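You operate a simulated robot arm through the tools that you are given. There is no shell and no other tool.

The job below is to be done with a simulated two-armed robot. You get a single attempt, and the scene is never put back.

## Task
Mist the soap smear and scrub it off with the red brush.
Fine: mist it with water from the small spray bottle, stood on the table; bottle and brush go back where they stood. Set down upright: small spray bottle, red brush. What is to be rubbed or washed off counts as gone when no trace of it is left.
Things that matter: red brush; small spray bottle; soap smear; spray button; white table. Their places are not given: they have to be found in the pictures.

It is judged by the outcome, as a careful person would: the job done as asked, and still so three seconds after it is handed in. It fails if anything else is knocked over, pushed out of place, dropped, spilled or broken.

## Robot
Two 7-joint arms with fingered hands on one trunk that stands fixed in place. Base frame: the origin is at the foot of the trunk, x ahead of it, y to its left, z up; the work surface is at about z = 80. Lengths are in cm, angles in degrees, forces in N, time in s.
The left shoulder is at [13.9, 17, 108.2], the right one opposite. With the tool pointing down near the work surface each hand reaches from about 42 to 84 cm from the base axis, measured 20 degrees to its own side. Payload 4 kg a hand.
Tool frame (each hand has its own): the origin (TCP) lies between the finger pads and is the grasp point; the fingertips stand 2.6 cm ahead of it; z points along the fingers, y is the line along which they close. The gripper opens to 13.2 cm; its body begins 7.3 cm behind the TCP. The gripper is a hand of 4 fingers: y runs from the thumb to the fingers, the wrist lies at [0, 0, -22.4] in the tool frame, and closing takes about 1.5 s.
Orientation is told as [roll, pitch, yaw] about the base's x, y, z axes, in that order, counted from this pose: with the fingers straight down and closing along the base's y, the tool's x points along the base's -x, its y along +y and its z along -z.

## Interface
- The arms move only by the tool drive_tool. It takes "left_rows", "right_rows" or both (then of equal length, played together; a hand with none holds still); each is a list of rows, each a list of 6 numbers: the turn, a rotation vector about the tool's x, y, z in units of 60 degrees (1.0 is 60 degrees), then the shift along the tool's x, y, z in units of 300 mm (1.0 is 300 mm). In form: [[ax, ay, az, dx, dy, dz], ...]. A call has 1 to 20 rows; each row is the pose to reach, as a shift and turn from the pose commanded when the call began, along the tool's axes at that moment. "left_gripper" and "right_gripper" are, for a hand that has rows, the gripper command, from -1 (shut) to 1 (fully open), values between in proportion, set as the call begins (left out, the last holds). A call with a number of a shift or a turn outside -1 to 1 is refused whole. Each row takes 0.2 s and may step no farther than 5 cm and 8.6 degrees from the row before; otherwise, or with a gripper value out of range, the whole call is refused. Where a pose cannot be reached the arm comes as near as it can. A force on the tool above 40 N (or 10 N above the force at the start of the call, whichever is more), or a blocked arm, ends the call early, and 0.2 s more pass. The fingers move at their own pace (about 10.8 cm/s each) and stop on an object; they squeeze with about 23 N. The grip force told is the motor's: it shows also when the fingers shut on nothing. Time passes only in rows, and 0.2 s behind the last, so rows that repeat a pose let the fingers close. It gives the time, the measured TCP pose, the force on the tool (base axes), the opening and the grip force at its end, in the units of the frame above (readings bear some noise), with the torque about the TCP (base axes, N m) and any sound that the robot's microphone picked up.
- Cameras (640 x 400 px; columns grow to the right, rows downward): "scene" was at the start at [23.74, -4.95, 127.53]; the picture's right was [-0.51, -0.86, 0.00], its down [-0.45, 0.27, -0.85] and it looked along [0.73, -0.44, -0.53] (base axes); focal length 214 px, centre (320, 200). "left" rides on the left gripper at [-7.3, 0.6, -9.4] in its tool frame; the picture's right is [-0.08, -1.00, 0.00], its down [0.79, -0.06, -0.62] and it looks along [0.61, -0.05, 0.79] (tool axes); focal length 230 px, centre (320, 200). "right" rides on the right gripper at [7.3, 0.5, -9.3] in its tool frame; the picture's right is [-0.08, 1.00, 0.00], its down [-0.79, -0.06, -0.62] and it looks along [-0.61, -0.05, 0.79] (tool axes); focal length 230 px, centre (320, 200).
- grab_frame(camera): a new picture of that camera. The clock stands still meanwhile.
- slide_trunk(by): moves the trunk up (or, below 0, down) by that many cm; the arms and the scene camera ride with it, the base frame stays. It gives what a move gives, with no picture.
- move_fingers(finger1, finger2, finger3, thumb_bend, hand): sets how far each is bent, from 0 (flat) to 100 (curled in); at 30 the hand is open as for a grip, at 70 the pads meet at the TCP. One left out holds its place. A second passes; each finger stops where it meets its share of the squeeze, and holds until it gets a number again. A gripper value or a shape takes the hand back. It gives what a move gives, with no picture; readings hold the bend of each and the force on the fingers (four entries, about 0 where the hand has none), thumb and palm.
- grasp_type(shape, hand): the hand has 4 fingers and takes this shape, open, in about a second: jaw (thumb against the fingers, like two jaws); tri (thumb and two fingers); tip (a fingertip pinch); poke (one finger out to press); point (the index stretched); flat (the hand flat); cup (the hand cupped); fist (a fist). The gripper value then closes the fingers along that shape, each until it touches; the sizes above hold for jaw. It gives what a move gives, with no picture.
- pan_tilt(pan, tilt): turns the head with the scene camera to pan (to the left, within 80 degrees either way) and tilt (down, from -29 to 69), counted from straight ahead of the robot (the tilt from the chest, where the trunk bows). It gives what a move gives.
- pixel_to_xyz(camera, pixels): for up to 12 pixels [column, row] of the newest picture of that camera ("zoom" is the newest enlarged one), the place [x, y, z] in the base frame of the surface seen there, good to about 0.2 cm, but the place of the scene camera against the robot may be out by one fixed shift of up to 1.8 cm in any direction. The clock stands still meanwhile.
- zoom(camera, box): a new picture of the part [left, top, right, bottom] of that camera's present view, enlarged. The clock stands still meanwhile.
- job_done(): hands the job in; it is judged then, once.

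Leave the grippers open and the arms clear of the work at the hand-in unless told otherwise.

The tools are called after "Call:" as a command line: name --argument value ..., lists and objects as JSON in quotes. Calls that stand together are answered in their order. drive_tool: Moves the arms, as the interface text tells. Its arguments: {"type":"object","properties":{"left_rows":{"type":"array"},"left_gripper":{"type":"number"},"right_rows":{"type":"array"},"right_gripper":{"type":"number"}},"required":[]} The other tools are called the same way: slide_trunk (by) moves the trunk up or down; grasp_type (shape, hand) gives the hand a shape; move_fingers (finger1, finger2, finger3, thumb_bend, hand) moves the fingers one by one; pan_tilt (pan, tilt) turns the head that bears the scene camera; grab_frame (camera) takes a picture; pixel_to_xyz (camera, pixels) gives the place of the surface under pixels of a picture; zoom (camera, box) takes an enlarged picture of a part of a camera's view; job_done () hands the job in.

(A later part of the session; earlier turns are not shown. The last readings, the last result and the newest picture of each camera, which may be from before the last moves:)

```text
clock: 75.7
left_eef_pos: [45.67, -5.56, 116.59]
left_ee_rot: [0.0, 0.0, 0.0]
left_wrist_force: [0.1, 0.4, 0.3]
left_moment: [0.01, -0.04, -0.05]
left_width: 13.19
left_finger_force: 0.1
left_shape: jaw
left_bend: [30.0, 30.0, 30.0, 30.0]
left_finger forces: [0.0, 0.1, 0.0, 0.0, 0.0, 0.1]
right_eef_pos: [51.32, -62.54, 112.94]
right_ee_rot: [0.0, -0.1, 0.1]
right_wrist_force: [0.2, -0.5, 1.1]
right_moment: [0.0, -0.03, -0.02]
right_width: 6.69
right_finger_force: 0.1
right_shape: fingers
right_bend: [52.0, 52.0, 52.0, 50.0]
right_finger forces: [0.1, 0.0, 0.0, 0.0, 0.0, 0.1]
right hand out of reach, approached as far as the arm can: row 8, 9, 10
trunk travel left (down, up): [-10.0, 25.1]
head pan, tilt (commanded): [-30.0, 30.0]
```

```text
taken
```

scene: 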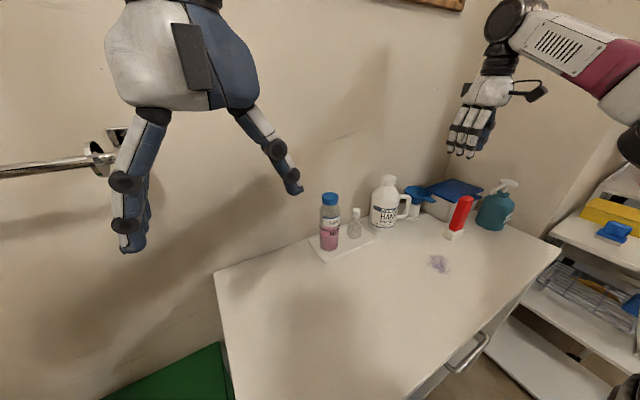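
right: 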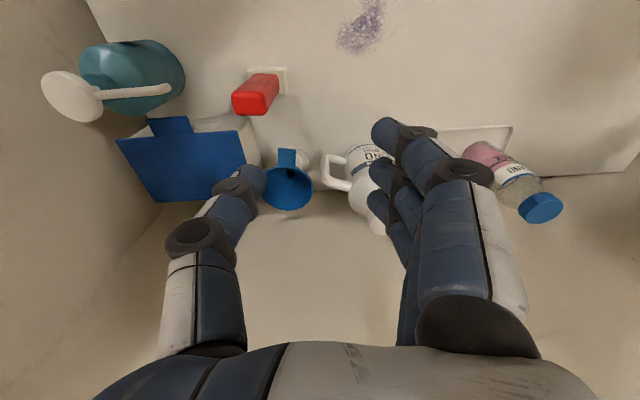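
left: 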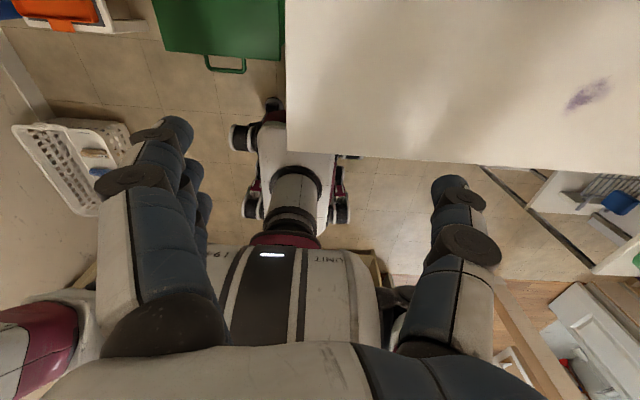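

Zooming on the brush to find its geometry.

Call:
zoom --camera "right" --box '[200, 40, 340, 140]'

Call:
pixel_to_xyz --camera "zoom" --pixels '[[205, 285], [150, 265], [260, 270], [160, 300], [255, 305], [280, 190], [330, 190], [395, 130], [395, 240], [310, 125], [355, 150], [300, 250]]'

Call:
zoom --camera "scene" --box '[410, 160, 530, 250]'

```text
4.00 times, centred on (270, 90) of right
```

zoom: 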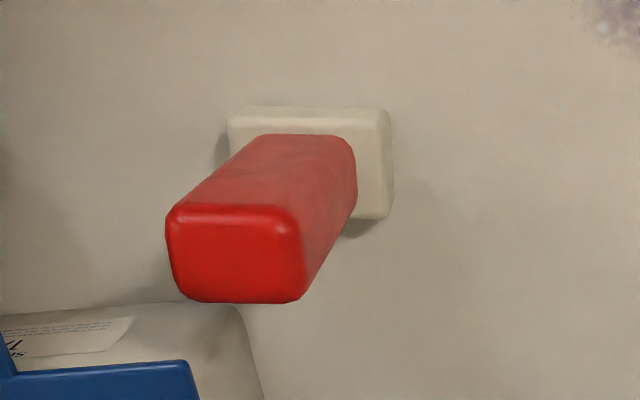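

```text
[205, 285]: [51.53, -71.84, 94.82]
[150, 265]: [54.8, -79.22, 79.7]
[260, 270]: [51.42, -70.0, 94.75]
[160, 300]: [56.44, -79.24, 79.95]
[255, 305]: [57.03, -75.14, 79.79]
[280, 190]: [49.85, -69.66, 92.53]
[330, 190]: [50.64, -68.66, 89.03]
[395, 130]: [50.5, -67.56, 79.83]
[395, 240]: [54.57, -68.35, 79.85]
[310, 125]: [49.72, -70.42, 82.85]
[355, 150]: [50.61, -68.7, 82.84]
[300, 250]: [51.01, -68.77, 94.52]
```

```text
4.44 times, centred on (470, 205) of scene
```

zoom: 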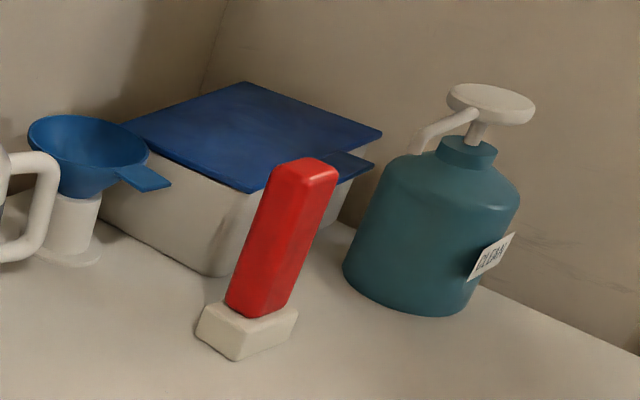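

Call:
zoom --camera "right" --box '[200, 40, 340, 140]'

Call:
pixel_to_xyz --camera "zoom" --pixels '[[178, 215], [290, 215], [188, 292], [292, 292], [235, 255], [238, 120], [380, 118], [385, 205], [345, 150], [265, 140], [350, 200], [300, 112]]'

```text
4.00 times, centred on (270, 90) of right
```

zoom: 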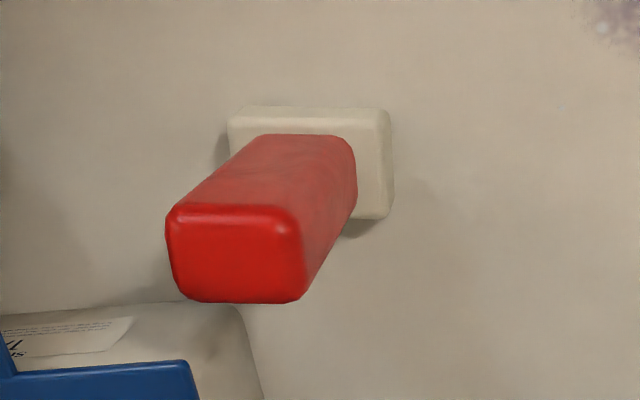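

```text
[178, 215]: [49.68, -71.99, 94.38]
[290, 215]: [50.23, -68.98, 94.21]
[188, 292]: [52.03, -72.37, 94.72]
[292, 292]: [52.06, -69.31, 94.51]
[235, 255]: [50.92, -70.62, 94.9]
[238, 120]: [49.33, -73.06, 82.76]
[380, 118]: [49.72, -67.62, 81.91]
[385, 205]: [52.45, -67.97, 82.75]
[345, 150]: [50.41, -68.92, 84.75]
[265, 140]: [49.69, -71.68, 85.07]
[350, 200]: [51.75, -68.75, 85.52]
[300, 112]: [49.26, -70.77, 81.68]
```

Brush: handle 2.5 (x) × 3.3 (y) cm, centre ≈(50.9,−70.6), top z 94.9; block 3.3 × 5.5 cm, z 80–82.8. I'll measure the neighbours (blue-lid box, teal pump) for clearance.

Call:
pixel_to_xyz --camera "right" --pixels '[[120, 140], [165, 125], [190, 135], [240, 132], [258, 165], [215, 125], [250, 130], [175, 75], [130, 60], [160, 90], [70, 95], [290, 160]]'

```text
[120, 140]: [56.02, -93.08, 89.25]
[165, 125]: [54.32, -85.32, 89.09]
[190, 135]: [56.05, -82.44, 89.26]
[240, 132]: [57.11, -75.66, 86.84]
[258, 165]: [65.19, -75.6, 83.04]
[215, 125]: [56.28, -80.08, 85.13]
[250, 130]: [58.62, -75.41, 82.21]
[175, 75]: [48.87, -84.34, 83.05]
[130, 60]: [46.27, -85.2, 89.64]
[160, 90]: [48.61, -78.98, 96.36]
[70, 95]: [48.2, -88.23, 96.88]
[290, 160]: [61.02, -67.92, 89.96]
```

Clearances are fine with the hand turned to yaw −90 (closing along x, across the 2.5 cm handle thickness). I rotate the hand −60° in yaw first, staying high.

Call:
drive_tool --right_rows '[[0, 0, 0.125, 0, 0.01, 0], [0, 0, 0.25, 0, 0.02, 0], [0, 0, 0.375, 0, 0.03, 0], [0, 0, 0.5, 0, 0.04, 0], [0, 0, 0.625, 0, 0.05, 0], [0, 0, 0.75, 0, 0.06, 0], [0, 0, 0.875, 0, 0.07, 0], [0, 0, 1.0, 0, 0.08, 0], [0, 0, 1.0, 0, 0.08, 0]]'

```text
clock: 77.7
left_eef_pos: [45.67, -5.67, 116.58]
left_ee_rot: [0.1, -0.1, 0.0]
left_wrist_force: [0.3, 0.5, 0.0]
left_moment: [0.01, 0.02, 0.01]
left_width: 13.21
left_finger_force: 0.0
left_shape: jaw
left_bend: [30.0, 30.0, 30.0, 30.0]
left_finger forces: [0.0, 0.0, 0.1, 0.1, 0.1, 0.0]
right_eef_pos: [51.73, -60.18, 112.73]
right_ee_rot: [0.2, 0.0, -60.1]
right_wrist_force: [0.1, -0.3, 0.0]
right_moment: [0.01, -0.01, 0.07]
right_width: 6.67
right_finger_force: 0.0
right_shape: fingers
right_bend: [52.0, 52.0, 52.0, 50.0]
right_finger forces: [0.1, 0.0, 0.0, 0.1, 0.0, 0.1]
right hand out of reach, approached as far as the arm can: row 4, 5, 6, 7, 8, 9
trunk travel left (down, up): [-10.0, 25.1]
head pan, tilt (commanded): [-30.0, 30.0]
```

Yaw −60 reached. Turn the remaining −30°.

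Call:
drive_tool --right_rows '[[0, 0, 0.12, 0, 0, 0.02], [0, 0, 0.24, 0, 0, 0.05], [0, 0, 0.36, 0, 0, 0.08], [0, 0, 0.48, 0, 0, 0.11], [0, 0, 0.5, 0, 0, 0.14], [0, 0, 0.5, 0, 0, 0.14]]'

Call:
grab_frame --camera "right"

Call:
grab_frame --camera "scene"

```text
clock: 79.1
left_eef_pos: [45.67, -5.55, 116.71]
left_ee_rot: [0.1, -0.1, 0.0]
left_wrist_force: [-0.2, 1.1, -0.2]
left_moment: [-0.01, 0.02, -0.02]
left_width: 13.19
left_finger_force: 0.0
left_shape: jaw
left_bend: [30.0, 30.0, 30.0, 30.0]
left_finger forces: [0.0, 0.0, 0.0, 0.1, 0.0, 0.0]
right_eef_pos: [51.7, -60.12, 108.48]
right_ee_rot: [0.1, 0.0, -89.9]
right_wrist_force: [0.1, -0.8, 0.9]
right_moment: [0.02, 0.0, 0.03]
right_width: 6.71
right_finger_force: 0.0
right_shape: fingers
right_bend: [52.0, 52.0, 52.0, 50.0]
right_finger forces: [0.1, 0.0, 0.0, 0.0, 0.1, 0.0]
trunk travel left (down, up): [-10.0, 25.1]
head pan, tilt (commanded): [-30.0, 30.0]
```

```text
taken
```

right: 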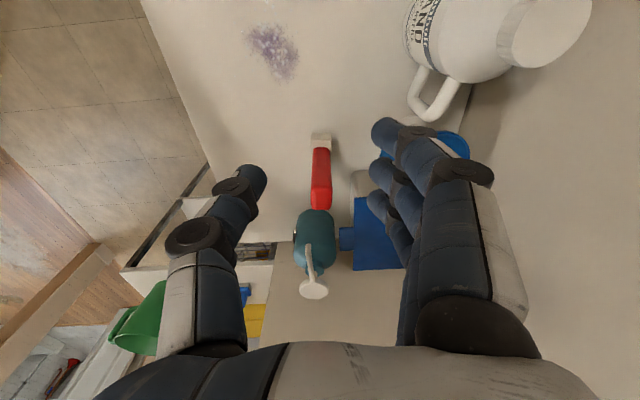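

```text
taken
```

scene: 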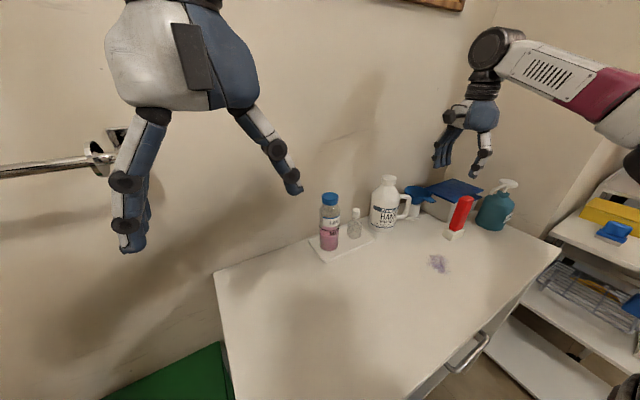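

Hand is at yaw −90 with the brush centred in its camera at (320,175). Move above the brush, to (50.9,−70.5,104).

Call:
drive_tool --right_rows '[[0, 0, 0, -0.06, -0.005, 0.02], [0, 0, 0, -0.13, -0.01, 0.05], [0, 0, 0, -0.2, -0.015, 0.08], [0, 0, 0, -0.27, -0.02, 0.11], [0, 0, 0, -0.32, -0.025, 0.14], [0, 0, 0, -0.35, -0.027, 0.15], [0, 0, 0, -0.35, -0.027, 0.15]]'

Call:
grab_frame --camera "right"

Call:
zoom --camera "scene" --box '[400, 70, 560, 260]'

```text
clock: 80.7
left_eef_pos: [45.75, -5.53, 116.63]
left_ee_rot: [0.1, -0.2, 0.0]
left_wrist_force: [-0.6, -0.7, -0.6]
left_moment: [0.01, 0.0, 0.01]
left_width: 13.17
left_finger_force: 0.0
left_shape: jaw
left_bend: [30.0, 30.0, 30.0, 30.0]
left_finger forces: [0.0, 0.0, 0.0, 0.0, 0.0, 0.0]
right_eef_pos: [50.8, -70.68, 103.72]
right_ee_rot: [0.1, 0.0, -89.9]
right_wrist_force: [-0.6, 0.7, -0.9]
right_moment: [-0.02, -0.02, 0.01]
right_width: 6.68
right_finger_force: 0.1
right_shape: fingers
right_bend: [52.0, 52.0, 52.0, 50.0]
right_finger forces: [0.0, 0.0, 0.0, 0.0, 0.0, 0.1]
trunk travel left (down, up): [-10.0, 25.1]
head pan, tilt (commanded): [-30.0, 30.0]
```

```text
taken
```

right: 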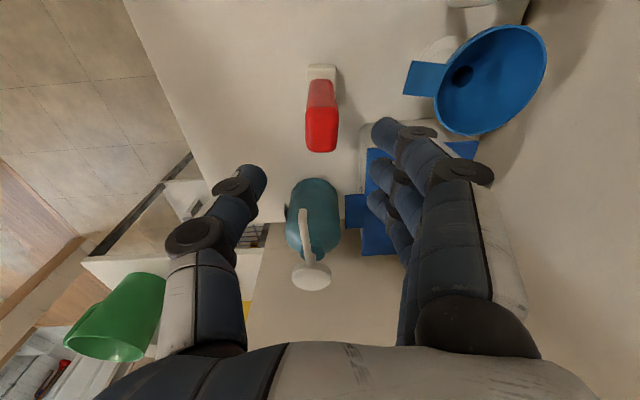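

```text
2.11 times, centred on (480, 165) of scene
```

zoom: 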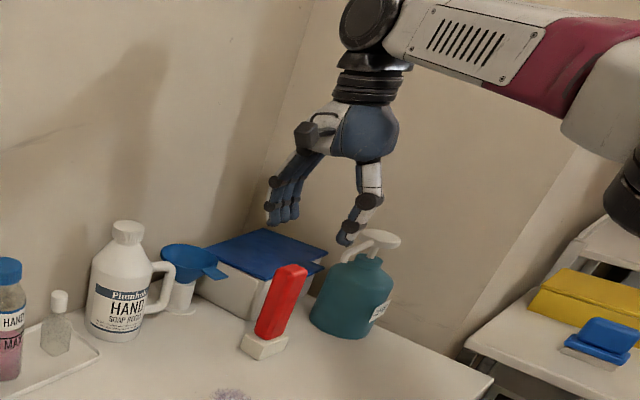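

Reached exactly. Re-measure the handle top from here.

Call:
zoom --camera "right" --box '[270, 50, 390, 170]'

Call:
pixel_to_xyz --camera "right" --pixels '[[321, 130], [308, 118], [335, 115], [310, 148], [335, 148], [321, 95], [312, 70], [330, 70], [322, 78], [306, 215], [310, 280], [350, 205]]'

```text
3.33 times, centred on (330, 110) of right
```

zoom: 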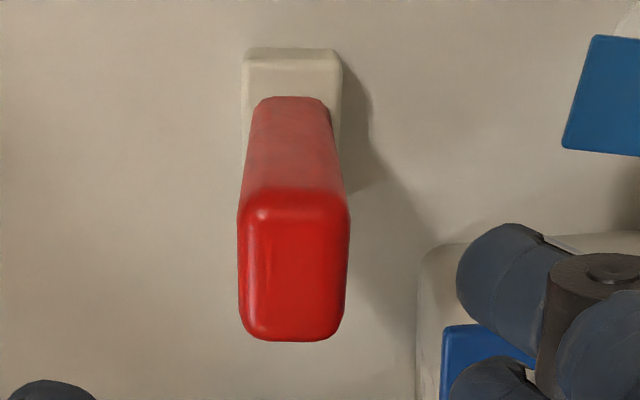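

```text
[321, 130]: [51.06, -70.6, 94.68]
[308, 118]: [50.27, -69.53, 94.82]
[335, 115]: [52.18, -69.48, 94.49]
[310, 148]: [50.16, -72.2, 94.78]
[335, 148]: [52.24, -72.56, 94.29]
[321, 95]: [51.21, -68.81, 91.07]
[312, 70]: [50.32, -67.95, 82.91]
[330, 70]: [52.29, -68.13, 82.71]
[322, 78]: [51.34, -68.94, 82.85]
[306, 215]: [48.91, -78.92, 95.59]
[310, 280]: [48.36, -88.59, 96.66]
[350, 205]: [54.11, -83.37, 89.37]
```

Handle centre ≈(51.1,−70.7). Lower to z≈95 first with fingers at ±3.3 around it.

Call:
drive_tool --right_rows '[[0, 0, 0, 0.003, 0.01, 0.06], [0, 0, 0, 0.003, 0.01, 0.13], [0, 0, 0, 0.003, 0.01, 0.2], [0, 0, 0, 0.003, 0.01, 0.27], [0, 0, 0, 0.003, 0.01, 0.29], [0, 0, 0, 0.003, 0.01, 0.29]]'

Call:
grab_frame --camera "right"

Call:
zoom --camera "scene" --box '[400, 90, 540, 260]'

```text
clock: 82.1
left_eef_pos: [45.74, -5.68, 116.65]
left_ee_rot: [0.0, -0.1, 0.1]
left_wrist_force: [0.7, 0.8, -0.6]
left_moment: [0.05, -0.01, -0.04]
left_width: 13.19
left_finger_force: 0.0
left_shape: jaw
left_bend: [30.0, 30.0, 30.0, 30.0]
left_finger forces: [0.0, 0.0, 0.1, 0.1, 0.1, 0.0]
right_eef_pos: [51.09, -70.67, 95.14]
right_ee_rot: [0.1, 0.0, -90.0]
right_wrist_force: [0.2, 0.5, -0.3]
right_moment: [0.0, 0.02, 0.01]
right_width: 6.66
right_finger_force: 0.0
right_shape: fingers
right_bend: [52.0, 52.0, 52.0, 50.0]
right_finger forces: [0.0, 0.0, 0.0, 0.0, 0.0, 0.0]
trunk travel left (down, up): [-10.0, 25.1]
head pan, tilt (commanded): [-30.0, 30.0]
```

```text
taken
```

right: 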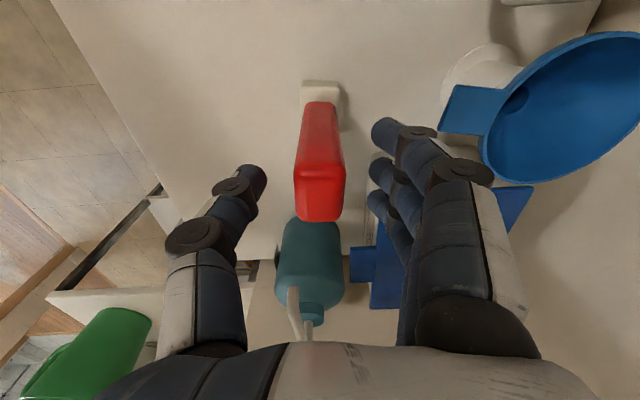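

```text
2.35 times, centred on (470, 175) of scene
```

zoom: 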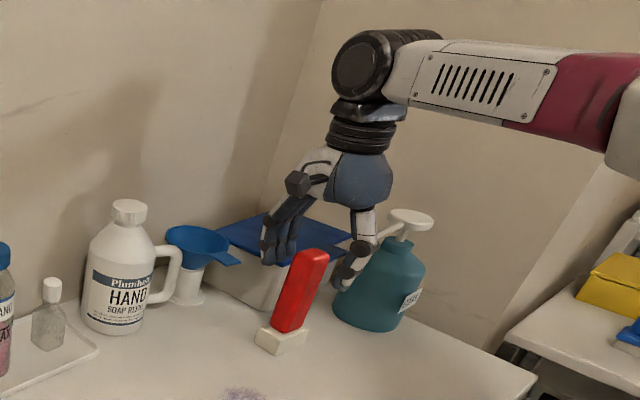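

Handle is centred between thumb and fingers. The pump's spout tip is ~2 cm clear of the hand's side. Lower to z≈88.6.

Call:
drive_tool --right_rows '[[0, 0, 0, 0, 0, 0.04], [0, 0, 0, 0, 0, 0.09], [0, 0, 0, 0, 0, 0.14], [0, 0, 0, 0, 0, 0.18], [0, 0, 0, 0, 0, 0.205], [0, 0, 0, 0, 0, 0.215], [0, 0, 0, 0, 0, 0.215]]'

Call:
grab_frame --camera "right"

Call:
zoom --camera "scene" --box '[400, 90, 540, 260]'

```text
clock: 83.7
left_eef_pos: [45.7, -5.52, 116.59]
left_ee_rot: [0.0, 0.0, 0.0]
left_wrist_force: [-0.3, 0.6, -0.2]
left_moment: [-0.01, -0.01, -0.04]
left_width: 13.21
left_finger_force: 0.1
left_shape: jaw
left_bend: [30.0, 30.0, 30.0, 30.0]
left_finger forces: [0.1, 0.0, 0.1, 0.0, 0.0, 0.0]
right_eef_pos: [51.12, -70.6, 88.86]
right_ee_rot: [0.1, 0.0, -90.0]
right_wrist_force: [0.7, -0.4, 0.2]
right_moment: [0.03, -0.01, 0.0]
right_width: 6.7
right_finger_force: 0.0
right_shape: fingers
right_bend: [52.0, 52.0, 52.0, 50.0]
right_finger forces: [0.0, 0.1, 0.0, 0.0, 0.1, 0.0]
trunk travel left (down, up): [-10.0, 25.1]
head pan, tilt (commanded): [-30.0, 30.0]
```

```text
taken
```

right: 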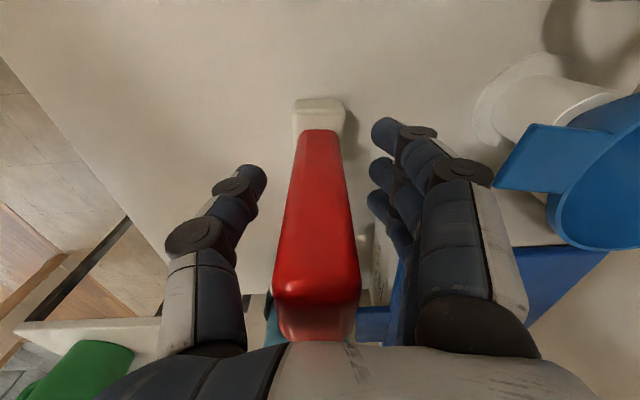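

```text
2.35 times, centred on (470, 175) of scene
```

zoom: 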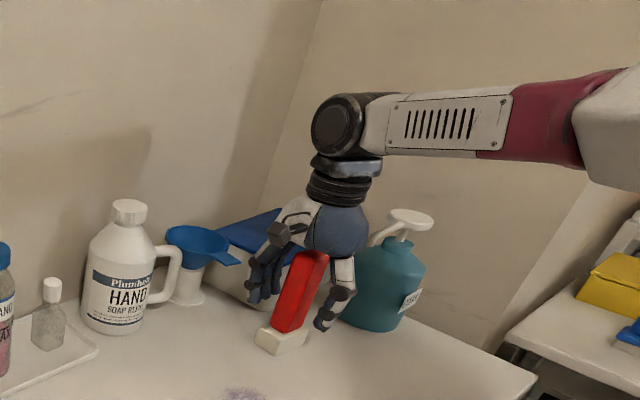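

Fingers straddle the handle. Close symmetrically in two stages: first to 62, then 67.

Call:
move_fingers --hand "right" --finger1 61 --finger2 61 --finger3 61 --thumb_bend 61

Call:
move_fingers --hand "right" --finger1 67 --finger2 67 --finger3 67 --thumb_bend 67

Call:
grab_frame --camera "right"

```text
clock: 84.7
left_eef_pos: [45.72, -5.67, 116.57]
left_ee_rot: [0.0, -0.1, -0.1]
left_wrist_force: [-0.1, 0.2, -0.3]
left_moment: [0.01, -0.02, -0.03]
left_width: 13.17
left_finger_force: 0.1
left_shape: jaw
left_bend: [30.0, 30.0, 30.0, 30.0]
left_finger forces: [0.0, 0.0, 0.0, 0.1, 0.0, 0.0]
right_eef_pos: [51.15, -70.58, 88.92]
right_ee_rot: [0.1, 0.0, -90.0]
right_wrist_force: [-0.6, -0.6, -0.5]
right_moment: [0.0, 0.01, -0.01]
right_width: 3.74
right_finger_force: 0.1
right_shape: fingers
right_bend: [61.0, 61.0, 61.0, 61.0]
right_finger forces: [0.0, 0.0, 0.0, 0.1, 0.2, 0.0]
trunk travel left (down, up): [-10.0, 25.1]
head pan, tilt (commanded): [-30.0, 30.0]
```

```text
clock: 85.7
left_eef_pos: [45.74, -5.71, 116.69]
left_ee_rot: [0.0, 0.0, 0.0]
left_wrist_force: [0.8, 0.0, -0.2]
left_moment: [-0.01, -0.01, 0.02]
left_width: 13.19
left_finger_force: 0.1
left_shape: jaw
left_bend: [30.0, 30.0, 30.0, 30.0]
left_finger forces: [0.0, 0.1, 0.0, 0.1, 0.0, 0.0]
right_eef_pos: [51.22, -70.55, 88.98]
right_ee_rot: [0.2, 0.0, -90.0]
right_wrist_force: [-0.3, 0.2, -0.2]
right_moment: [0.01, 0.02, -0.01]
right_width: 2.76
right_finger_force: 6.2
right_shape: fingers
right_bend: [66.0, 62.0, 64.0, 64.0]
right_finger forces: [0.7, 3.5, 2.1, 0.0, 6.2, 0.1]
trunk travel left (down, up): [-10.0, 25.1]
head pan, tilt (commanded): [-30.0, 30.0]
```

```text
taken
```

right: 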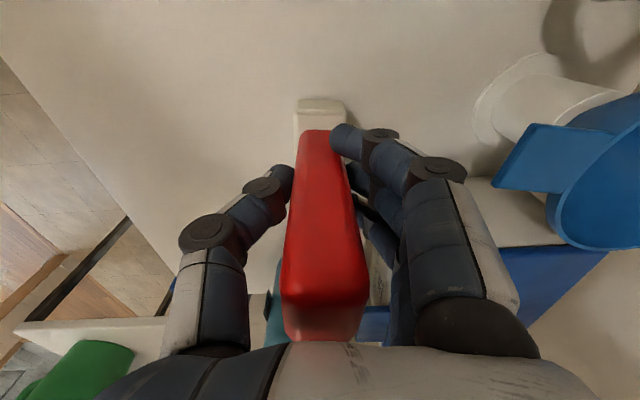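

All fingers touch. Increase the squeeze for scrubbing.

Call:
move_fingers --hand "right" --finger1 72 --finger2 72 --finger3 72 --thumb_bend 71

Call:
grab_frame --camera "right"

```text
clock: 86.7
left_eef_pos: [45.85, -5.57, 116.58]
left_ee_rot: [0.0, 0.0, -0.1]
left_wrist_force: [-0.5, 0.7, 1.3]
left_moment: [-0.02, 0.04, 0.02]
left_width: 13.19
left_finger_force: 0.1
left_shape: jaw
left_bend: [30.0, 30.0, 30.0, 30.0]
left_finger forces: [0.1, 0.0, 0.0, 0.0, 0.0, 0.0]
right_eef_pos: [51.27, -70.63, 88.75]
right_ee_rot: [0.0, -0.1, -90.0]
right_wrist_force: [-0.2, -0.1, 0.7]
right_moment: [-0.02, -0.01, 0.0]
right_width: 2.25
right_finger_force: 14.1
right_shape: fingers
right_bend: [71.0, 66.0, 68.0, 66.0]
right_finger forces: [1.8, 7.4, 5.5, 0.0, 13.5, 0.1]
trunk travel left (down, up): [-10.0, 25.1]
head pan, tilt (commanded): [-30.0, 30.0]
```

```text
taken
```

right: 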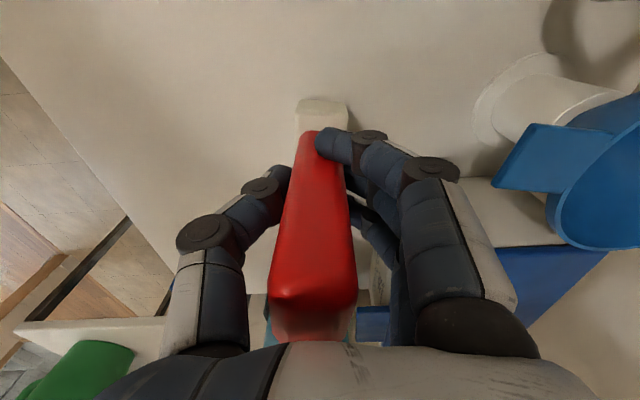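

Call:
move_fingers --hand "right" --finger1 68 --thumb_bend 74

Call:
grab_frame --camera "right"

```text
clock: 87.7
left_eef_pos: [45.79, -5.61, 116.58]
left_ee_rot: [0.1, 0.0, 0.0]
left_wrist_force: [0.3, -1.3, 0.1]
left_moment: [-0.02, 0.01, 0.0]
left_width: 13.16
left_finger_force: 0.2
left_shape: jaw
left_bend: [30.0, 30.0, 30.0, 30.0]
left_finger forces: [0.1, 0.1, 0.0, 0.0, 0.0, 0.1]
right_eef_pos: [51.28, -70.59, 88.87]
right_ee_rot: [0.2, -0.1, -90.0]
right_wrist_force: [0.6, -0.4, 0.4]
right_moment: [-0.01, 0.0, 0.03]
right_width: 2.42
right_finger_force: 16.3
right_shape: fingers
right_bend: [69.0, 66.0, 69.0, 66.0]
right_finger forces: [0.9, 8.6, 7.0, 0.0, 15.3, 0.1]
trunk travel left (down, up): [-10.0, 25.1]
head pan, tilt (commanded): [-30.0, 30.0]
```

```text
taken
```

right: 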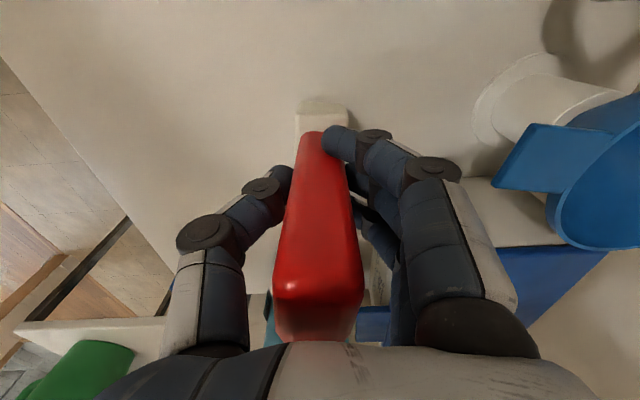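

The handle is vertical and firmly held (thumb 15 N). Checking the funnel tab's position relative to my fingers before moving.

Call:
pixel_to_xyz --camera "right" --pixels '[[500, 185], [525, 128], [540, 160], [460, 200], [320, 110], [318, 290], [280, 290], [360, 290]]'

```text
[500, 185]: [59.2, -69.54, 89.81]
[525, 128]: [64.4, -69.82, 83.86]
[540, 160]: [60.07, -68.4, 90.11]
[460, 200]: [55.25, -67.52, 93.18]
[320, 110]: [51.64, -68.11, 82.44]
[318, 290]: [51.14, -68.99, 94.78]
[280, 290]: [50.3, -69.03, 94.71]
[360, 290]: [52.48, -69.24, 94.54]
```

Safe margins. Lift the brush 3 cm.

Call:
drive_tool --right_rows '[[0, 0, 0, 0, 0, -0.015], [0, 0, 0, 0, 0, -0.045], [0, 0, 0, 0, 0, -0.08], [0, 0, 0, 0, 0, -0.11], [0, 0, 0, 0, 0, -0.12], [0, 0, 0, 0, 0, -0.12]]'

Call:
grab_frame --camera "right"

Call:
zoom --camera "scene" --box '[400, 90, 540, 260]'

```text
clock: 89.1
left_eef_pos: [45.62, -5.64, 116.53]
left_ee_rot: [0.0, 0.0, 0.0]
left_wrist_force: [-0.4, 0.1, -0.1]
left_moment: [0.0, 0.05, -0.01]
left_width: 13.18
left_finger_force: 0.1
left_shape: jaw
left_bend: [30.0, 30.0, 30.0, 30.0]
left_finger forces: [0.1, 0.1, 0.1, 0.0, 0.0, 0.0]
right_eef_pos: [51.21, -70.62, 92.46]
right_ee_rot: [0.1, 0.1, -90.1]
right_wrist_force: [-0.1, -0.9, -1.2]
right_moment: [0.01, -0.02, 0.01]
right_width: 2.42
right_finger_force: 15.8
right_shape: fingers
right_bend: [69.0, 66.0, 69.0, 66.0]
right_finger forces: [0.8, 8.6, 6.8, 0.1, 15.4, 0.0]
trunk travel left (down, up): [-10.0, 25.1]
head pan, tilt (commanded): [-30.0, 30.0]
```

```text
taken
```

right: 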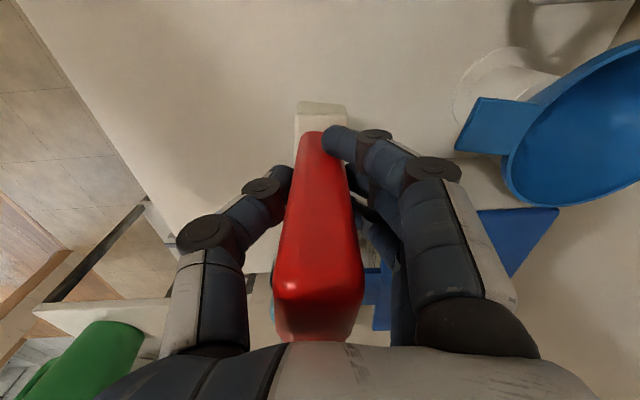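

```text
2.35 times, centred on (470, 175) of scene
```

zoom: 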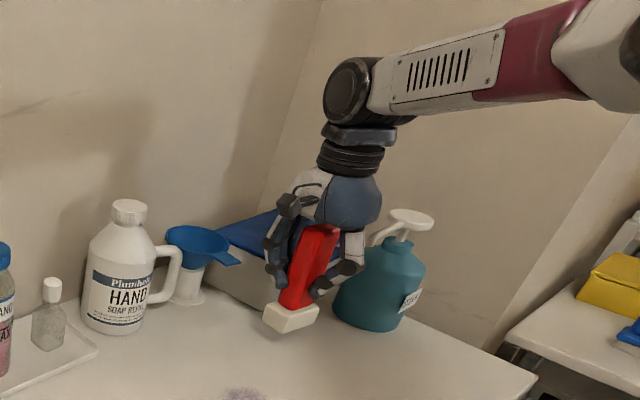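

Brush held firmly. Carry it to above the smear at (45.6,−55.7).

Call:
drive_tool --right_rows '[[0, 0, 0, 0.04, -0.02, 0], [0, 0, 0, 0.11, -0.045, 0], [0, 0, 0, 0.18, -0.07, 0], [0, 0, 0, 0.25, -0.095, 0], [0, 0, 0, 0.32, -0.12, 0], [0, 0, 0, 0.39, -0.145, 0], [0, 0, 0, 0.45, -0.17, 0], [0, 0, 0, 0.497, -0.187, 0], [0, 0, 0, 0.497, -0.187, 0]]'

Call:
grab_frame --camera "right"

Call:
zoom --camera "scene" --box '[380, 130, 520, 300]'

```text
clock: 91.1
left_eef_pos: [45.73, -5.67, 116.51]
left_ee_rot: [0.0, 0.0, 0.0]
left_wrist_force: [-0.5, -0.6, 0.6]
left_moment: [-0.04, -0.01, 0.0]
left_width: 13.19
left_finger_force: 0.0
left_shape: jaw
left_bend: [30.0, 30.0, 30.0, 30.0]
left_finger forces: [0.1, 0.0, 0.0, 0.0, 0.0, 0.0]
right_eef_pos: [45.65, -55.65, 92.39]
right_ee_rot: [0.1, 0.0, -90.0]
right_wrist_force: [0.9, -0.2, -1.3]
right_moment: [0.01, -0.01, -0.03]
right_width: 2.43
right_finger_force: 15.4
right_shape: fingers
right_bend: [68.0, 66.0, 69.0, 67.0]
right_finger forces: [0.8, 8.6, 6.7, 0.1, 14.9, 0.0]
trunk travel left (down, up): [-10.0, 25.1]
head pan, tilt (commanded): [-30.0, 30.0]
```

```text
taken
```

right: 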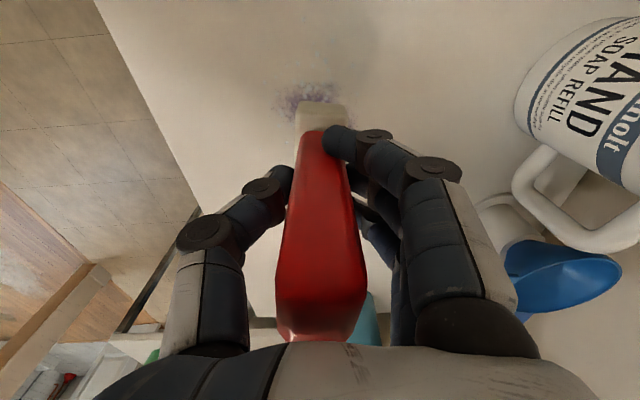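

```text
2.35 times, centred on (450, 215) of scene
```

zoom: 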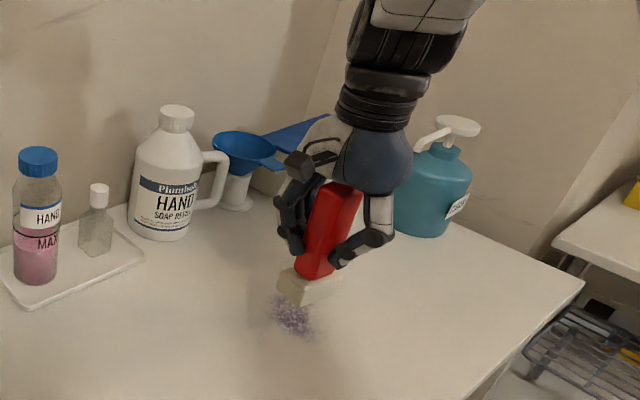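

Above the smear. Lowering 3.4 cm to just above contact, then fine steps.

Call:
drive_tool --right_rows '[[0, 0, 0, 0, 0, 0.03], [0, 0, 0, 0, 0, 0.065], [0, 0, 0, 0, 0, 0.095], [0, 0, 0, 0, 0, 0.112], [0, 0, 0, 0, 0, 0.112]]'

Call:
drive_tool --right_rows '[[0, 0, 0, 0, 0, 0.004], [0, 0, 0, 0, 0, 0.008], [0, 0, 0, 0, 0, 0.012], [0, 0, 0, 0, 0, 0.012]]'

```text
clock: 92.3
left_eef_pos: [45.72, -5.68, 116.56]
left_ee_rot: [0.0, 0.0, 0.0]
left_wrist_force: [-1.0, -0.3, 0.2]
left_moment: [-0.04, 0.01, -0.02]
left_width: 13.2
left_finger_force: 0.0
left_shape: jaw
left_bend: [30.0, 30.0, 30.0, 30.0]
left_finger forces: [0.0, 0.0, 0.0, 0.1, 0.1, 0.1]
right_eef_pos: [45.63, -55.67, 88.95]
right_ee_rot: [0.1, 0.1, -90.0]
right_wrist_force: [-0.1, 0.8, -1.5]
right_moment: [0.0, 0.01, 0.04]
right_width: 2.43
right_finger_force: 15.1
right_shape: fingers
right_bend: [68.0, 66.0, 69.0, 67.0]
right_finger forces: [0.8, 8.5, 6.6, 0.0, 15.0, 0.1]
trunk travel left (down, up): [-10.0, 25.1]
head pan, tilt (commanded): [-30.0, 30.0]
```

```text
clock: 93.3
left_eef_pos: [45.65, -5.59, 116.58]
left_ee_rot: [0.0, -0.2, 0.0]
left_wrist_force: [-1.1, -0.8, 0.0]
left_moment: [-0.01, -0.03, 0.0]
left_width: 13.21
left_finger_force: 0.0
left_shape: jaw
left_bend: [30.0, 30.0, 30.0, 30.0]
left_finger forces: [0.0, 0.1, 0.0, 0.0, 0.0, 0.0]
right_eef_pos: [45.5, -55.63, 88.7]
right_ee_rot: [0.1, 0.0, -90.0]
right_wrist_force: [0.5, -0.9, 3.0]
right_moment: [0.0, -0.03, 0.02]
right_width: 2.45
right_finger_force: 16.2
right_shape: fingers
right_bend: [68.0, 66.0, 69.0, 67.0]
right_finger forces: [0.7, 9.0, 6.8, 0.1, 15.6, 0.0]
trunk travel left (down, up): [-10.0, 25.1]
head pan, tilt (commanded): [-30.0, 30.0]
```

Contact with ~4 N pressure. Scrubbing back and forth along x (±4 cm).

Call:
drive_tool --right_rows '[[0, 0, 0, 0, 0.04, 0], [0, 0, 0, 0, 0.09, 0], [0, 0, 0, 0, 0.135, 0], [0, 0, 0, 0, 0.09, 0], [0, 0, 0, 0, 0.045, 0], [0, 0, 0, 0, 0, 0], [0, 0, 0, 0, -0.045, 0], [0, 0, 0, 0, -0.09, 0], [0, 0, 0, 0, -0.135, 0], [0, 0, 0, 0, -0.09, 0], [0, 0, 0, 0, -0.045, 0], [0, 0, 0, 0, 0, 0], [0, 0, 0, 0, 0.045, 0], [0, 0, 0, 0, 0.09, 0], [0, 0, 0, 0, 0.135, 0], [0, 0, 0, 0, 0.09, 0], [0, 0, 0, 0, 0.045, 0], [0, 0, 0, 0, 0, 0], [0, 0, 0, 0, 0, 0]]'

Call:
grab_frame --camera "right"

Call:
zoom --camera "scene" --box '[380, 170, 500, 300]'

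```text
clock: 97.3
left_eef_pos: [45.65, -5.57, 116.73]
left_ee_rot: [0.0, 0.0, 0.0]
left_wrist_force: [0.2, 0.3, 0.0]
left_moment: [0.01, 0.03, 0.0]
left_width: 13.2
left_finger_force: 0.0
left_shape: jaw
left_bend: [30.0, 30.0, 30.0, 30.0]
left_finger forces: [0.0, 0.1, 0.0, 0.0, 0.1, 0.0]
right_eef_pos: [45.7, -55.84, 88.66]
right_ee_rot: [0.1, -0.1, -90.0]
right_wrist_force: [0.2, 0.3, -0.7]
right_moment: [0.02, -0.03, -0.01]
right_width: 2.47
right_finger_force: 16.4
right_shape: fingers
right_bend: [68.0, 66.0, 69.0, 67.0]
right_finger forces: [0.7, 8.8, 6.6, 0.0, 15.5, 0.1]
trunk travel left (down, up): [-10.0, 25.1]
head pan, tilt (commanded): [-30.0, 30.0]
```

```text
taken
```

right: 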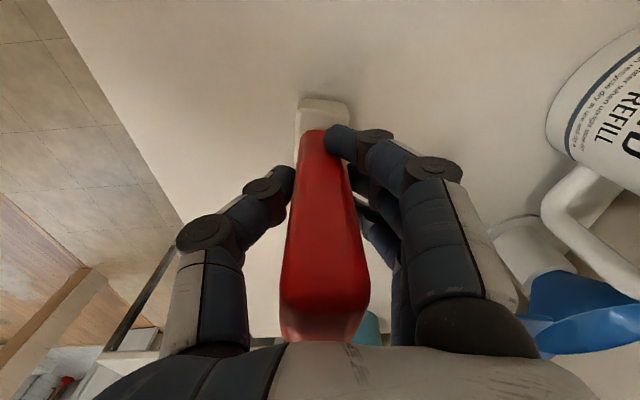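

```text
3.08 times, centred on (440, 235) of scene
```

zoom: 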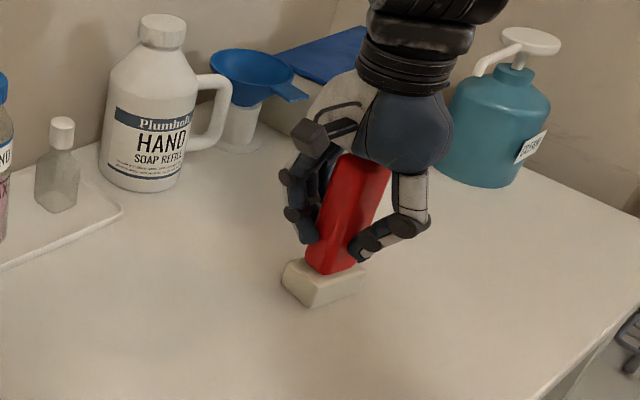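

The smear seems gone around the brush. Lift and move aside to inspect what is under it.

Call:
drive_tool --right_rows '[[0, 0, 0, 0, 0, -0.04], [0, 0, 0, 0, 0, -0.1], [0, 0, 0, -0.06, 0.02, -0.13], [0, 0, 0, -0.13, 0.05, -0.13], [0, 0, 0, -0.2, 0.08, -0.13], [0, 0, 0, -0.27, 0.11, -0.13], [0, 0, 0, -0.33, 0.14, -0.13], [0, 0, 0, -0.33, 0.14, -0.13]]'

Call:
grab_frame --camera "right"

Call:
grab_frame --camera "scene"

Call:
zoom --camera "scene" --box '[400, 230, 490, 300]'

```text
clock: 99.1
left_eef_pos: [45.8, -5.57, 116.67]
left_ee_rot: [0.0, 0.0, 0.1]
left_wrist_force: [0.6, -0.5, -0.2]
left_moment: [-0.01, 0.01, 0.02]
left_width: 13.18
left_finger_force: 0.0
left_shape: jaw
left_bend: [30.0, 30.0, 30.0, 30.0]
left_finger forces: [0.1, 0.0, 0.0, 0.1, 0.0, 0.0]
right_eef_pos: [49.84, -65.64, 92.42]
right_ee_rot: [0.1, 0.0, -90.0]
right_wrist_force: [0.7, 0.6, -0.5]
right_moment: [-0.01, -0.03, 0.02]
right_width: 2.45
right_finger_force: 15.4
right_shape: fingers
right_bend: [68.0, 66.0, 69.0, 67.0]
right_finger forces: [0.7, 8.8, 6.4, 0.0, 15.2, 0.0]
trunk travel left (down, up): [-10.0, 25.1]
head pan, tilt (commanded): [-30.0, 30.0]
```

```text
taken
```

right: 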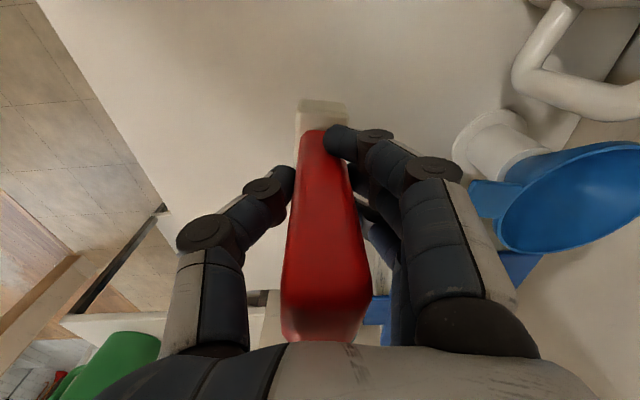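

```text
taken
```

scene: 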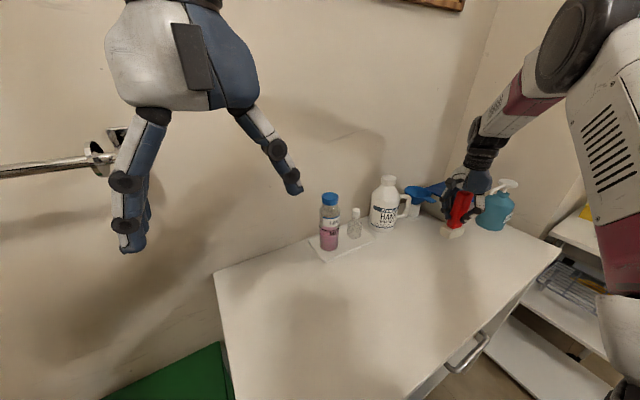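

```text
5.71 times, centred on (445, 265) of scene
```

zoom: 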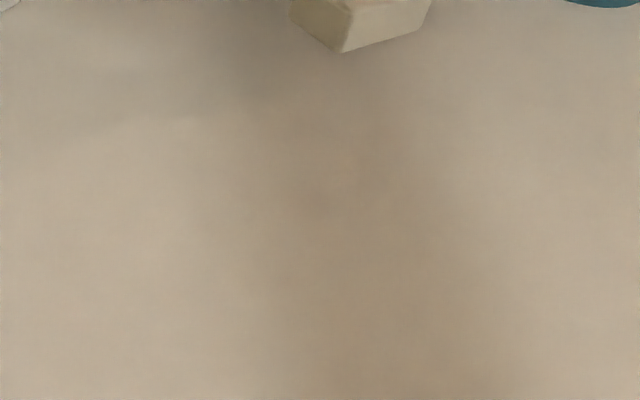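

No purple visible any more. To be thorough at the edges, I'll do another scrub pass at y≈−57.2 and y≈−54.2. Move back over it first.

Call:
drive_tool --right_rows '[[0, 0, 0, 0.07, -0.035, 0], [0, 0, 0, 0.14, -0.07, 0], [0, 0, 0, 0.21, -0.105, 0], [0, 0, 0, 0.281, -0.141, 0], [0, 0, 0, 0.281, -0.141, 0.04], [0, 0, 0, 0.281, -0.141, 0.08], [0, 0, 0, 0.281, -0.141, 0.115], [0, 0, 0, 0.281, -0.141, 0.122], [0, 0, 0, 0.281, -0.141, 0.128], [0, 0, 0, 0.281, -0.141, 0.128]]'

```text
clock: 101.3
left_eef_pos: [45.67, -5.54, 116.62]
left_ee_rot: [0.0, 0.0, 0.0]
left_wrist_force: [-0.3, 0.5, -0.1]
left_moment: [0.01, 0.0, 0.03]
left_width: 13.19
left_finger_force: 0.0
left_shape: jaw
left_bend: [30.0, 30.0, 30.0, 30.0]
left_finger forces: [0.0, 0.1, 0.0, 0.0, 0.1, 0.1]
right_eef_pos: [45.48, -57.05, 88.8]
right_ee_rot: [0.0, 0.0, -90.0]
right_wrist_force: [-1.1, 0.0, -0.8]
right_moment: [-0.01, 0.03, 0.0]
right_width: 2.45
right_finger_force: 15.0
right_shape: fingers
right_bend: [68.0, 66.0, 69.0, 67.0]
right_finger forces: [0.8, 8.7, 6.2, 0.0, 15.0, 0.1]
trunk travel left (down, up): [-10.0, 25.1]
head pan, tilt (commanded): [-30.0, 30.0]
```

Not quite pressing yet (Fz −0.8). Lower a bit more.

Call:
drive_tool --right_rows '[[0, 0, 0, 0, 0, 0.004], [0, 0, 0, 0, 0, 0.008], [0, 0, 0, 0, 0, 0.012], [0, 0, 0, 0, 0, 0.012]]'

```text
clock: 102.3
left_eef_pos: [45.58, -5.56, 116.64]
left_ee_rot: [-0.1, -0.1, 0.0]
left_wrist_force: [0.0, -0.6, -0.5]
left_moment: [0.01, 0.0, -0.02]
left_width: 13.22
left_finger_force: 0.0
left_shape: jaw
left_bend: [30.0, 30.0, 30.0, 30.0]
left_finger forces: [0.0, 0.1, 0.0, 0.1, 0.0, 0.0]
right_eef_pos: [45.59, -57.25, 88.64]
right_ee_rot: [0.2, 0.0, -90.0]
right_wrist_force: [-3.0, -3.0, 12.5]
right_moment: [-0.09, 0.06, 0.0]
right_width: 2.44
right_finger_force: 18.4
right_shape: fingers
right_bend: [68.0, 66.0, 69.0, 67.0]
right_finger forces: [0.6, 9.4, 6.6, 0.0, 18.6, 0.0]
trunk travel left (down, up): [-10.0, 25.1]
head pan, tilt (commanded): [-30.0, 30.0]
```

12.5 N is more than needed; back off 0.12 cm and scrub along x at this y, then shift to y≈−54.2 and scrub again.

Call:
drive_tool --right_rows '[[0, 0, 0, 0, 0, -0.004], [0, 0, 0, 0, 0.045, -0.004], [0, 0, 0, 0, 0.09, -0.004], [0, 0, 0, 0, 0.14, -0.004], [0, 0, 0, 0, 0.09, -0.004], [0, 0, 0, 0, 0.045, -0.004], [0, 0, 0, 0, 0, -0.004], [0, 0, 0, 0, -0.045, -0.004], [0, 0, 0, 0, -0.09, -0.004], [0, 0, 0, 0, -0.14, -0.004], [0, 0, 0, 0.05, -0.14, -0.004], [0, 0, 0, 0.1, -0.14, -0.004], [0, 0, 0, 0.1, -0.09, -0.004], [0, 0, 0, 0.1, -0.045, -0.004], [0, 0, 0, 0.1, 0, -0.004], [0, 0, 0, 0.1, 0.045, -0.004], [0, 0, 0, 0.1, 0.09, -0.004], [0, 0, 0, 0.1, 0.14, -0.004], [0, 0, 0, 0.1, 0.09, -0.004], [0, 0, 0, 0.1, 0.045, -0.004]]'

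Call:
drive_tool --right_rows '[[0, 0, 0, -0.02, -0.045, 0], [0, 0, 0, -0.04, -0.09, 0], [0, 0, 0, -0.05, -0.135, 0], [0, 0, 0, -0.05, -0.18, 0], [0, 0, 0, -0.05, -0.135, 0], [0, 0, 0, -0.05, -0.09, 0], [0, 0, 0, -0.05, -0.045, 0], [0, 0, 0, -0.05, 0, 0], [0, 0, 0, -0.05, 0.045, 0], [0, 0, 0, -0.05, 0.09, 0], [0, 0, 0, -0.05, 0.045, 0], [0, 0, 0, -0.05, 0, 0], [0, 0, 0, -0.05, -0.045, 0], [0, 0, 0, -0.05, -0.045, 0]]'

```text
clock: 106.5
left_eef_pos: [45.75, -5.59, 116.59]
left_ee_rot: [0.0, 0.0, 0.1]
left_wrist_force: [0.4, 0.4, -0.1]
left_moment: [-0.04, 0.02, 0.0]
left_width: 13.18
left_finger_force: 0.1
left_shape: jaw
left_bend: [30.0, 30.0, 30.0, 30.0]
left_finger forces: [0.0, 0.0, 0.0, 0.0, 0.0, 0.1]
right_eef_pos: [46.98, -54.01, 88.49]
right_ee_rot: [0.1, 0.0, -90.0]
right_wrist_force: [0.6, 1.2, 4.4]
right_moment: [-0.03, -0.08, 0.05]
right_width: 2.46
right_finger_force: 16.3
right_shape: fingers
right_bend: [68.0, 66.0, 69.0, 67.0]
right_finger forces: [0.8, 9.6, 7.0, 0.1, 15.4, 0.0]
trunk travel left (down, up): [-10.0, 25.1]
head pan, tilt (commanded): [-30.0, 30.0]
```

```text
clock: 109.5
left_eef_pos: [45.72, -5.64, 116.6]
left_ee_rot: [0.0, 0.0, 0.0]
left_wrist_force: [0.3, 0.2, 0.7]
left_moment: [0.0, -0.01, -0.02]
left_width: 13.19
left_finger_force: 0.0
left_shape: jaw
left_bend: [30.0, 30.0, 30.0, 30.0]
left_finger forces: [0.1, 0.0, 0.0, 0.0, 0.0, 0.0]
right_eef_pos: [45.64, -55.57, 88.75]
right_ee_rot: [0.1, -0.1, -90.0]
right_wrist_force: [1.0, 0.3, 1.2]
right_moment: [-0.02, -0.04, 0.02]
right_width: 2.45
right_finger_force: 15.0
right_shape: fingers
right_bend: [68.0, 66.0, 69.0, 67.0]
right_finger forces: [0.7, 8.9, 6.6, 0.0, 15.6, 0.0]
trunk travel left (down, up): [-10.0, 25.1]
head pan, tilt (commanded): [-30.0, 30.0]
```

Scrubbed thoroughly. Lift, then carry the brush back to its place (TCP 51.25,−70.6).

Call:
drive_tool --right_rows '[[0, 0, 0, 0, 0, -0.04], [0, 0, 0, 0, 0, -0.09], [0, 0, 0, 0, 0, -0.13], [0, 0, 0, -0.05, 0.02, -0.13], [0, 0, 0, -0.12, 0.045, -0.13], [0, 0, 0, -0.19, 0.07, -0.13], [0, 0, 0, -0.26, 0.098, -0.13], [0, 0, 0, -0.33, 0.125, -0.13], [0, 0, 0, -0.4, 0.15, -0.13], [0, 0, 0, -0.46, 0.175, -0.13], [0, 0, 0, -0.501, 0.188, -0.13], [0, 0, 0, -0.501, 0.188, -0.13]]'

Call:
grab_frame --camera "right"

Call:
zoom --camera "scene" --box '[380, 160, 520, 300]'

```text
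clock: 112.1
left_eef_pos: [45.76, -5.51, 116.65]
left_ee_rot: [0.0, -0.1, 0.0]
left_wrist_force: [-1.1, 0.0, -1.0]
left_moment: [-0.04, 0.02, 0.01]
left_width: 13.16
left_finger_force: 0.0
left_shape: jaw
left_bend: [30.0, 30.0, 30.0, 30.0]
left_finger forces: [0.1, 0.0, 0.0, 0.0, 0.0, 0.1]
right_eef_pos: [51.19, -70.8, 92.43]
right_ee_rot: [0.0, 0.0, -90.1]
right_wrist_force: [0.7, -0.2, -0.2]
right_moment: [0.0, 0.01, -0.04]
right_width: 2.4
right_finger_force: 14.8
right_shape: fingers
right_bend: [68.0, 66.0, 69.0, 67.0]
right_finger forces: [0.6, 8.4, 6.1, 0.0, 14.7, 0.0]
trunk travel left (down, up): [-10.0, 25.1]
head pan, tilt (commanded): [-30.0, 30.0]
```

```text
taken
```

right: 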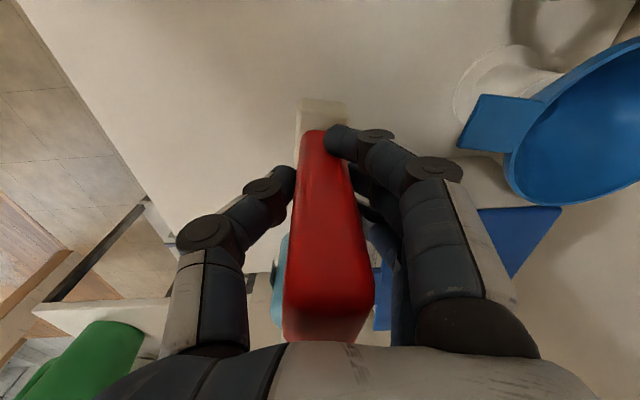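

```text
2.86 times, centred on (450, 230) of scene
```

zoom: 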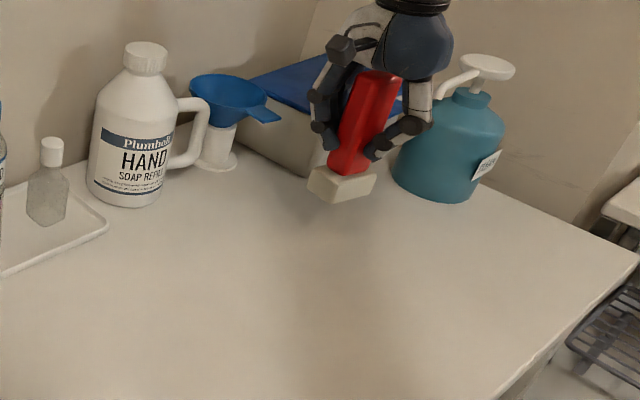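

The table looks clean. Lower the brush to its place: 3.3 cm, then fine steps.

Call:
drive_tool --right_rows '[[0, 0, 0, 0.003, 0, 0.03], [0, 0, 0, 0.006, 0.002, 0.065], [0, 0, 0, 0.006, 0.002, 0.095], [0, 0, 0, 0.006, 0.002, 0.11], [0, 0, 0, 0.006, 0.002, 0.11]]'

Call:
drive_tool --right_rows '[[0, 0, 0, 0, 0, 0.004], [0, 0, 0, 0, 0, 0.008], [0, 0, 0, 0, 0, 0.008]]'

```text
clock: 113.3
left_eef_pos: [45.65, -5.64, 116.6]
left_ee_rot: [0.0, 0.0, -0.1]
left_wrist_force: [0.3, 0.6, -0.2]
left_moment: [0.01, -0.03, 0.0]
left_width: 13.2
left_finger_force: 0.0
left_shape: jaw
left_bend: [30.0, 30.0, 30.0, 30.0]
left_finger forces: [0.0, 0.0, 0.0, 0.1, 0.0, 0.0]
right_eef_pos: [51.4, -70.49, 88.97]
right_ee_rot: [0.1, -0.1, -90.0]
right_wrist_force: [0.1, -0.1, -0.5]
right_moment: [-0.01, 0.01, -0.02]
right_width: 2.47
right_finger_force: 15.1
right_shape: fingers
right_bend: [68.0, 66.0, 69.0, 67.0]
right_finger forces: [0.6, 8.4, 6.1, 0.0, 14.6, 0.0]
trunk travel left (down, up): [-10.0, 25.1]
head pan, tilt (commanded): [-30.0, 30.0]
```

```text
clock: 114.1
left_eef_pos: [45.71, -5.62, 116.6]
left_ee_rot: [0.1, 0.0, 0.0]
left_wrist_force: [0.1, -0.7, -0.8]
left_moment: [-0.01, 0.0, -0.02]
left_width: 13.16
left_finger_force: 0.0
left_shape: jaw
left_bend: [30.0, 30.0, 30.0, 30.0]
left_finger forces: [0.0, 0.0, 0.1, 0.0, 0.0, 0.0]
right_eef_pos: [51.22, -70.48, 88.8]
right_ee_rot: [0.0, 0.0, -89.9]
right_wrist_force: [0.3, -0.1, -1.3]
right_moment: [0.0, 0.01, 0.01]
right_width: 2.43
right_finger_force: 15.2
right_shape: fingers
right_bend: [68.0, 66.0, 69.0, 67.0]
right_finger forces: [0.6, 8.4, 6.1, 0.0, 14.6, 0.0]
trunk travel left (down, up): [-10.0, 25.1]
head pan, tilt (commanded): [-30.0, 30.0]
```

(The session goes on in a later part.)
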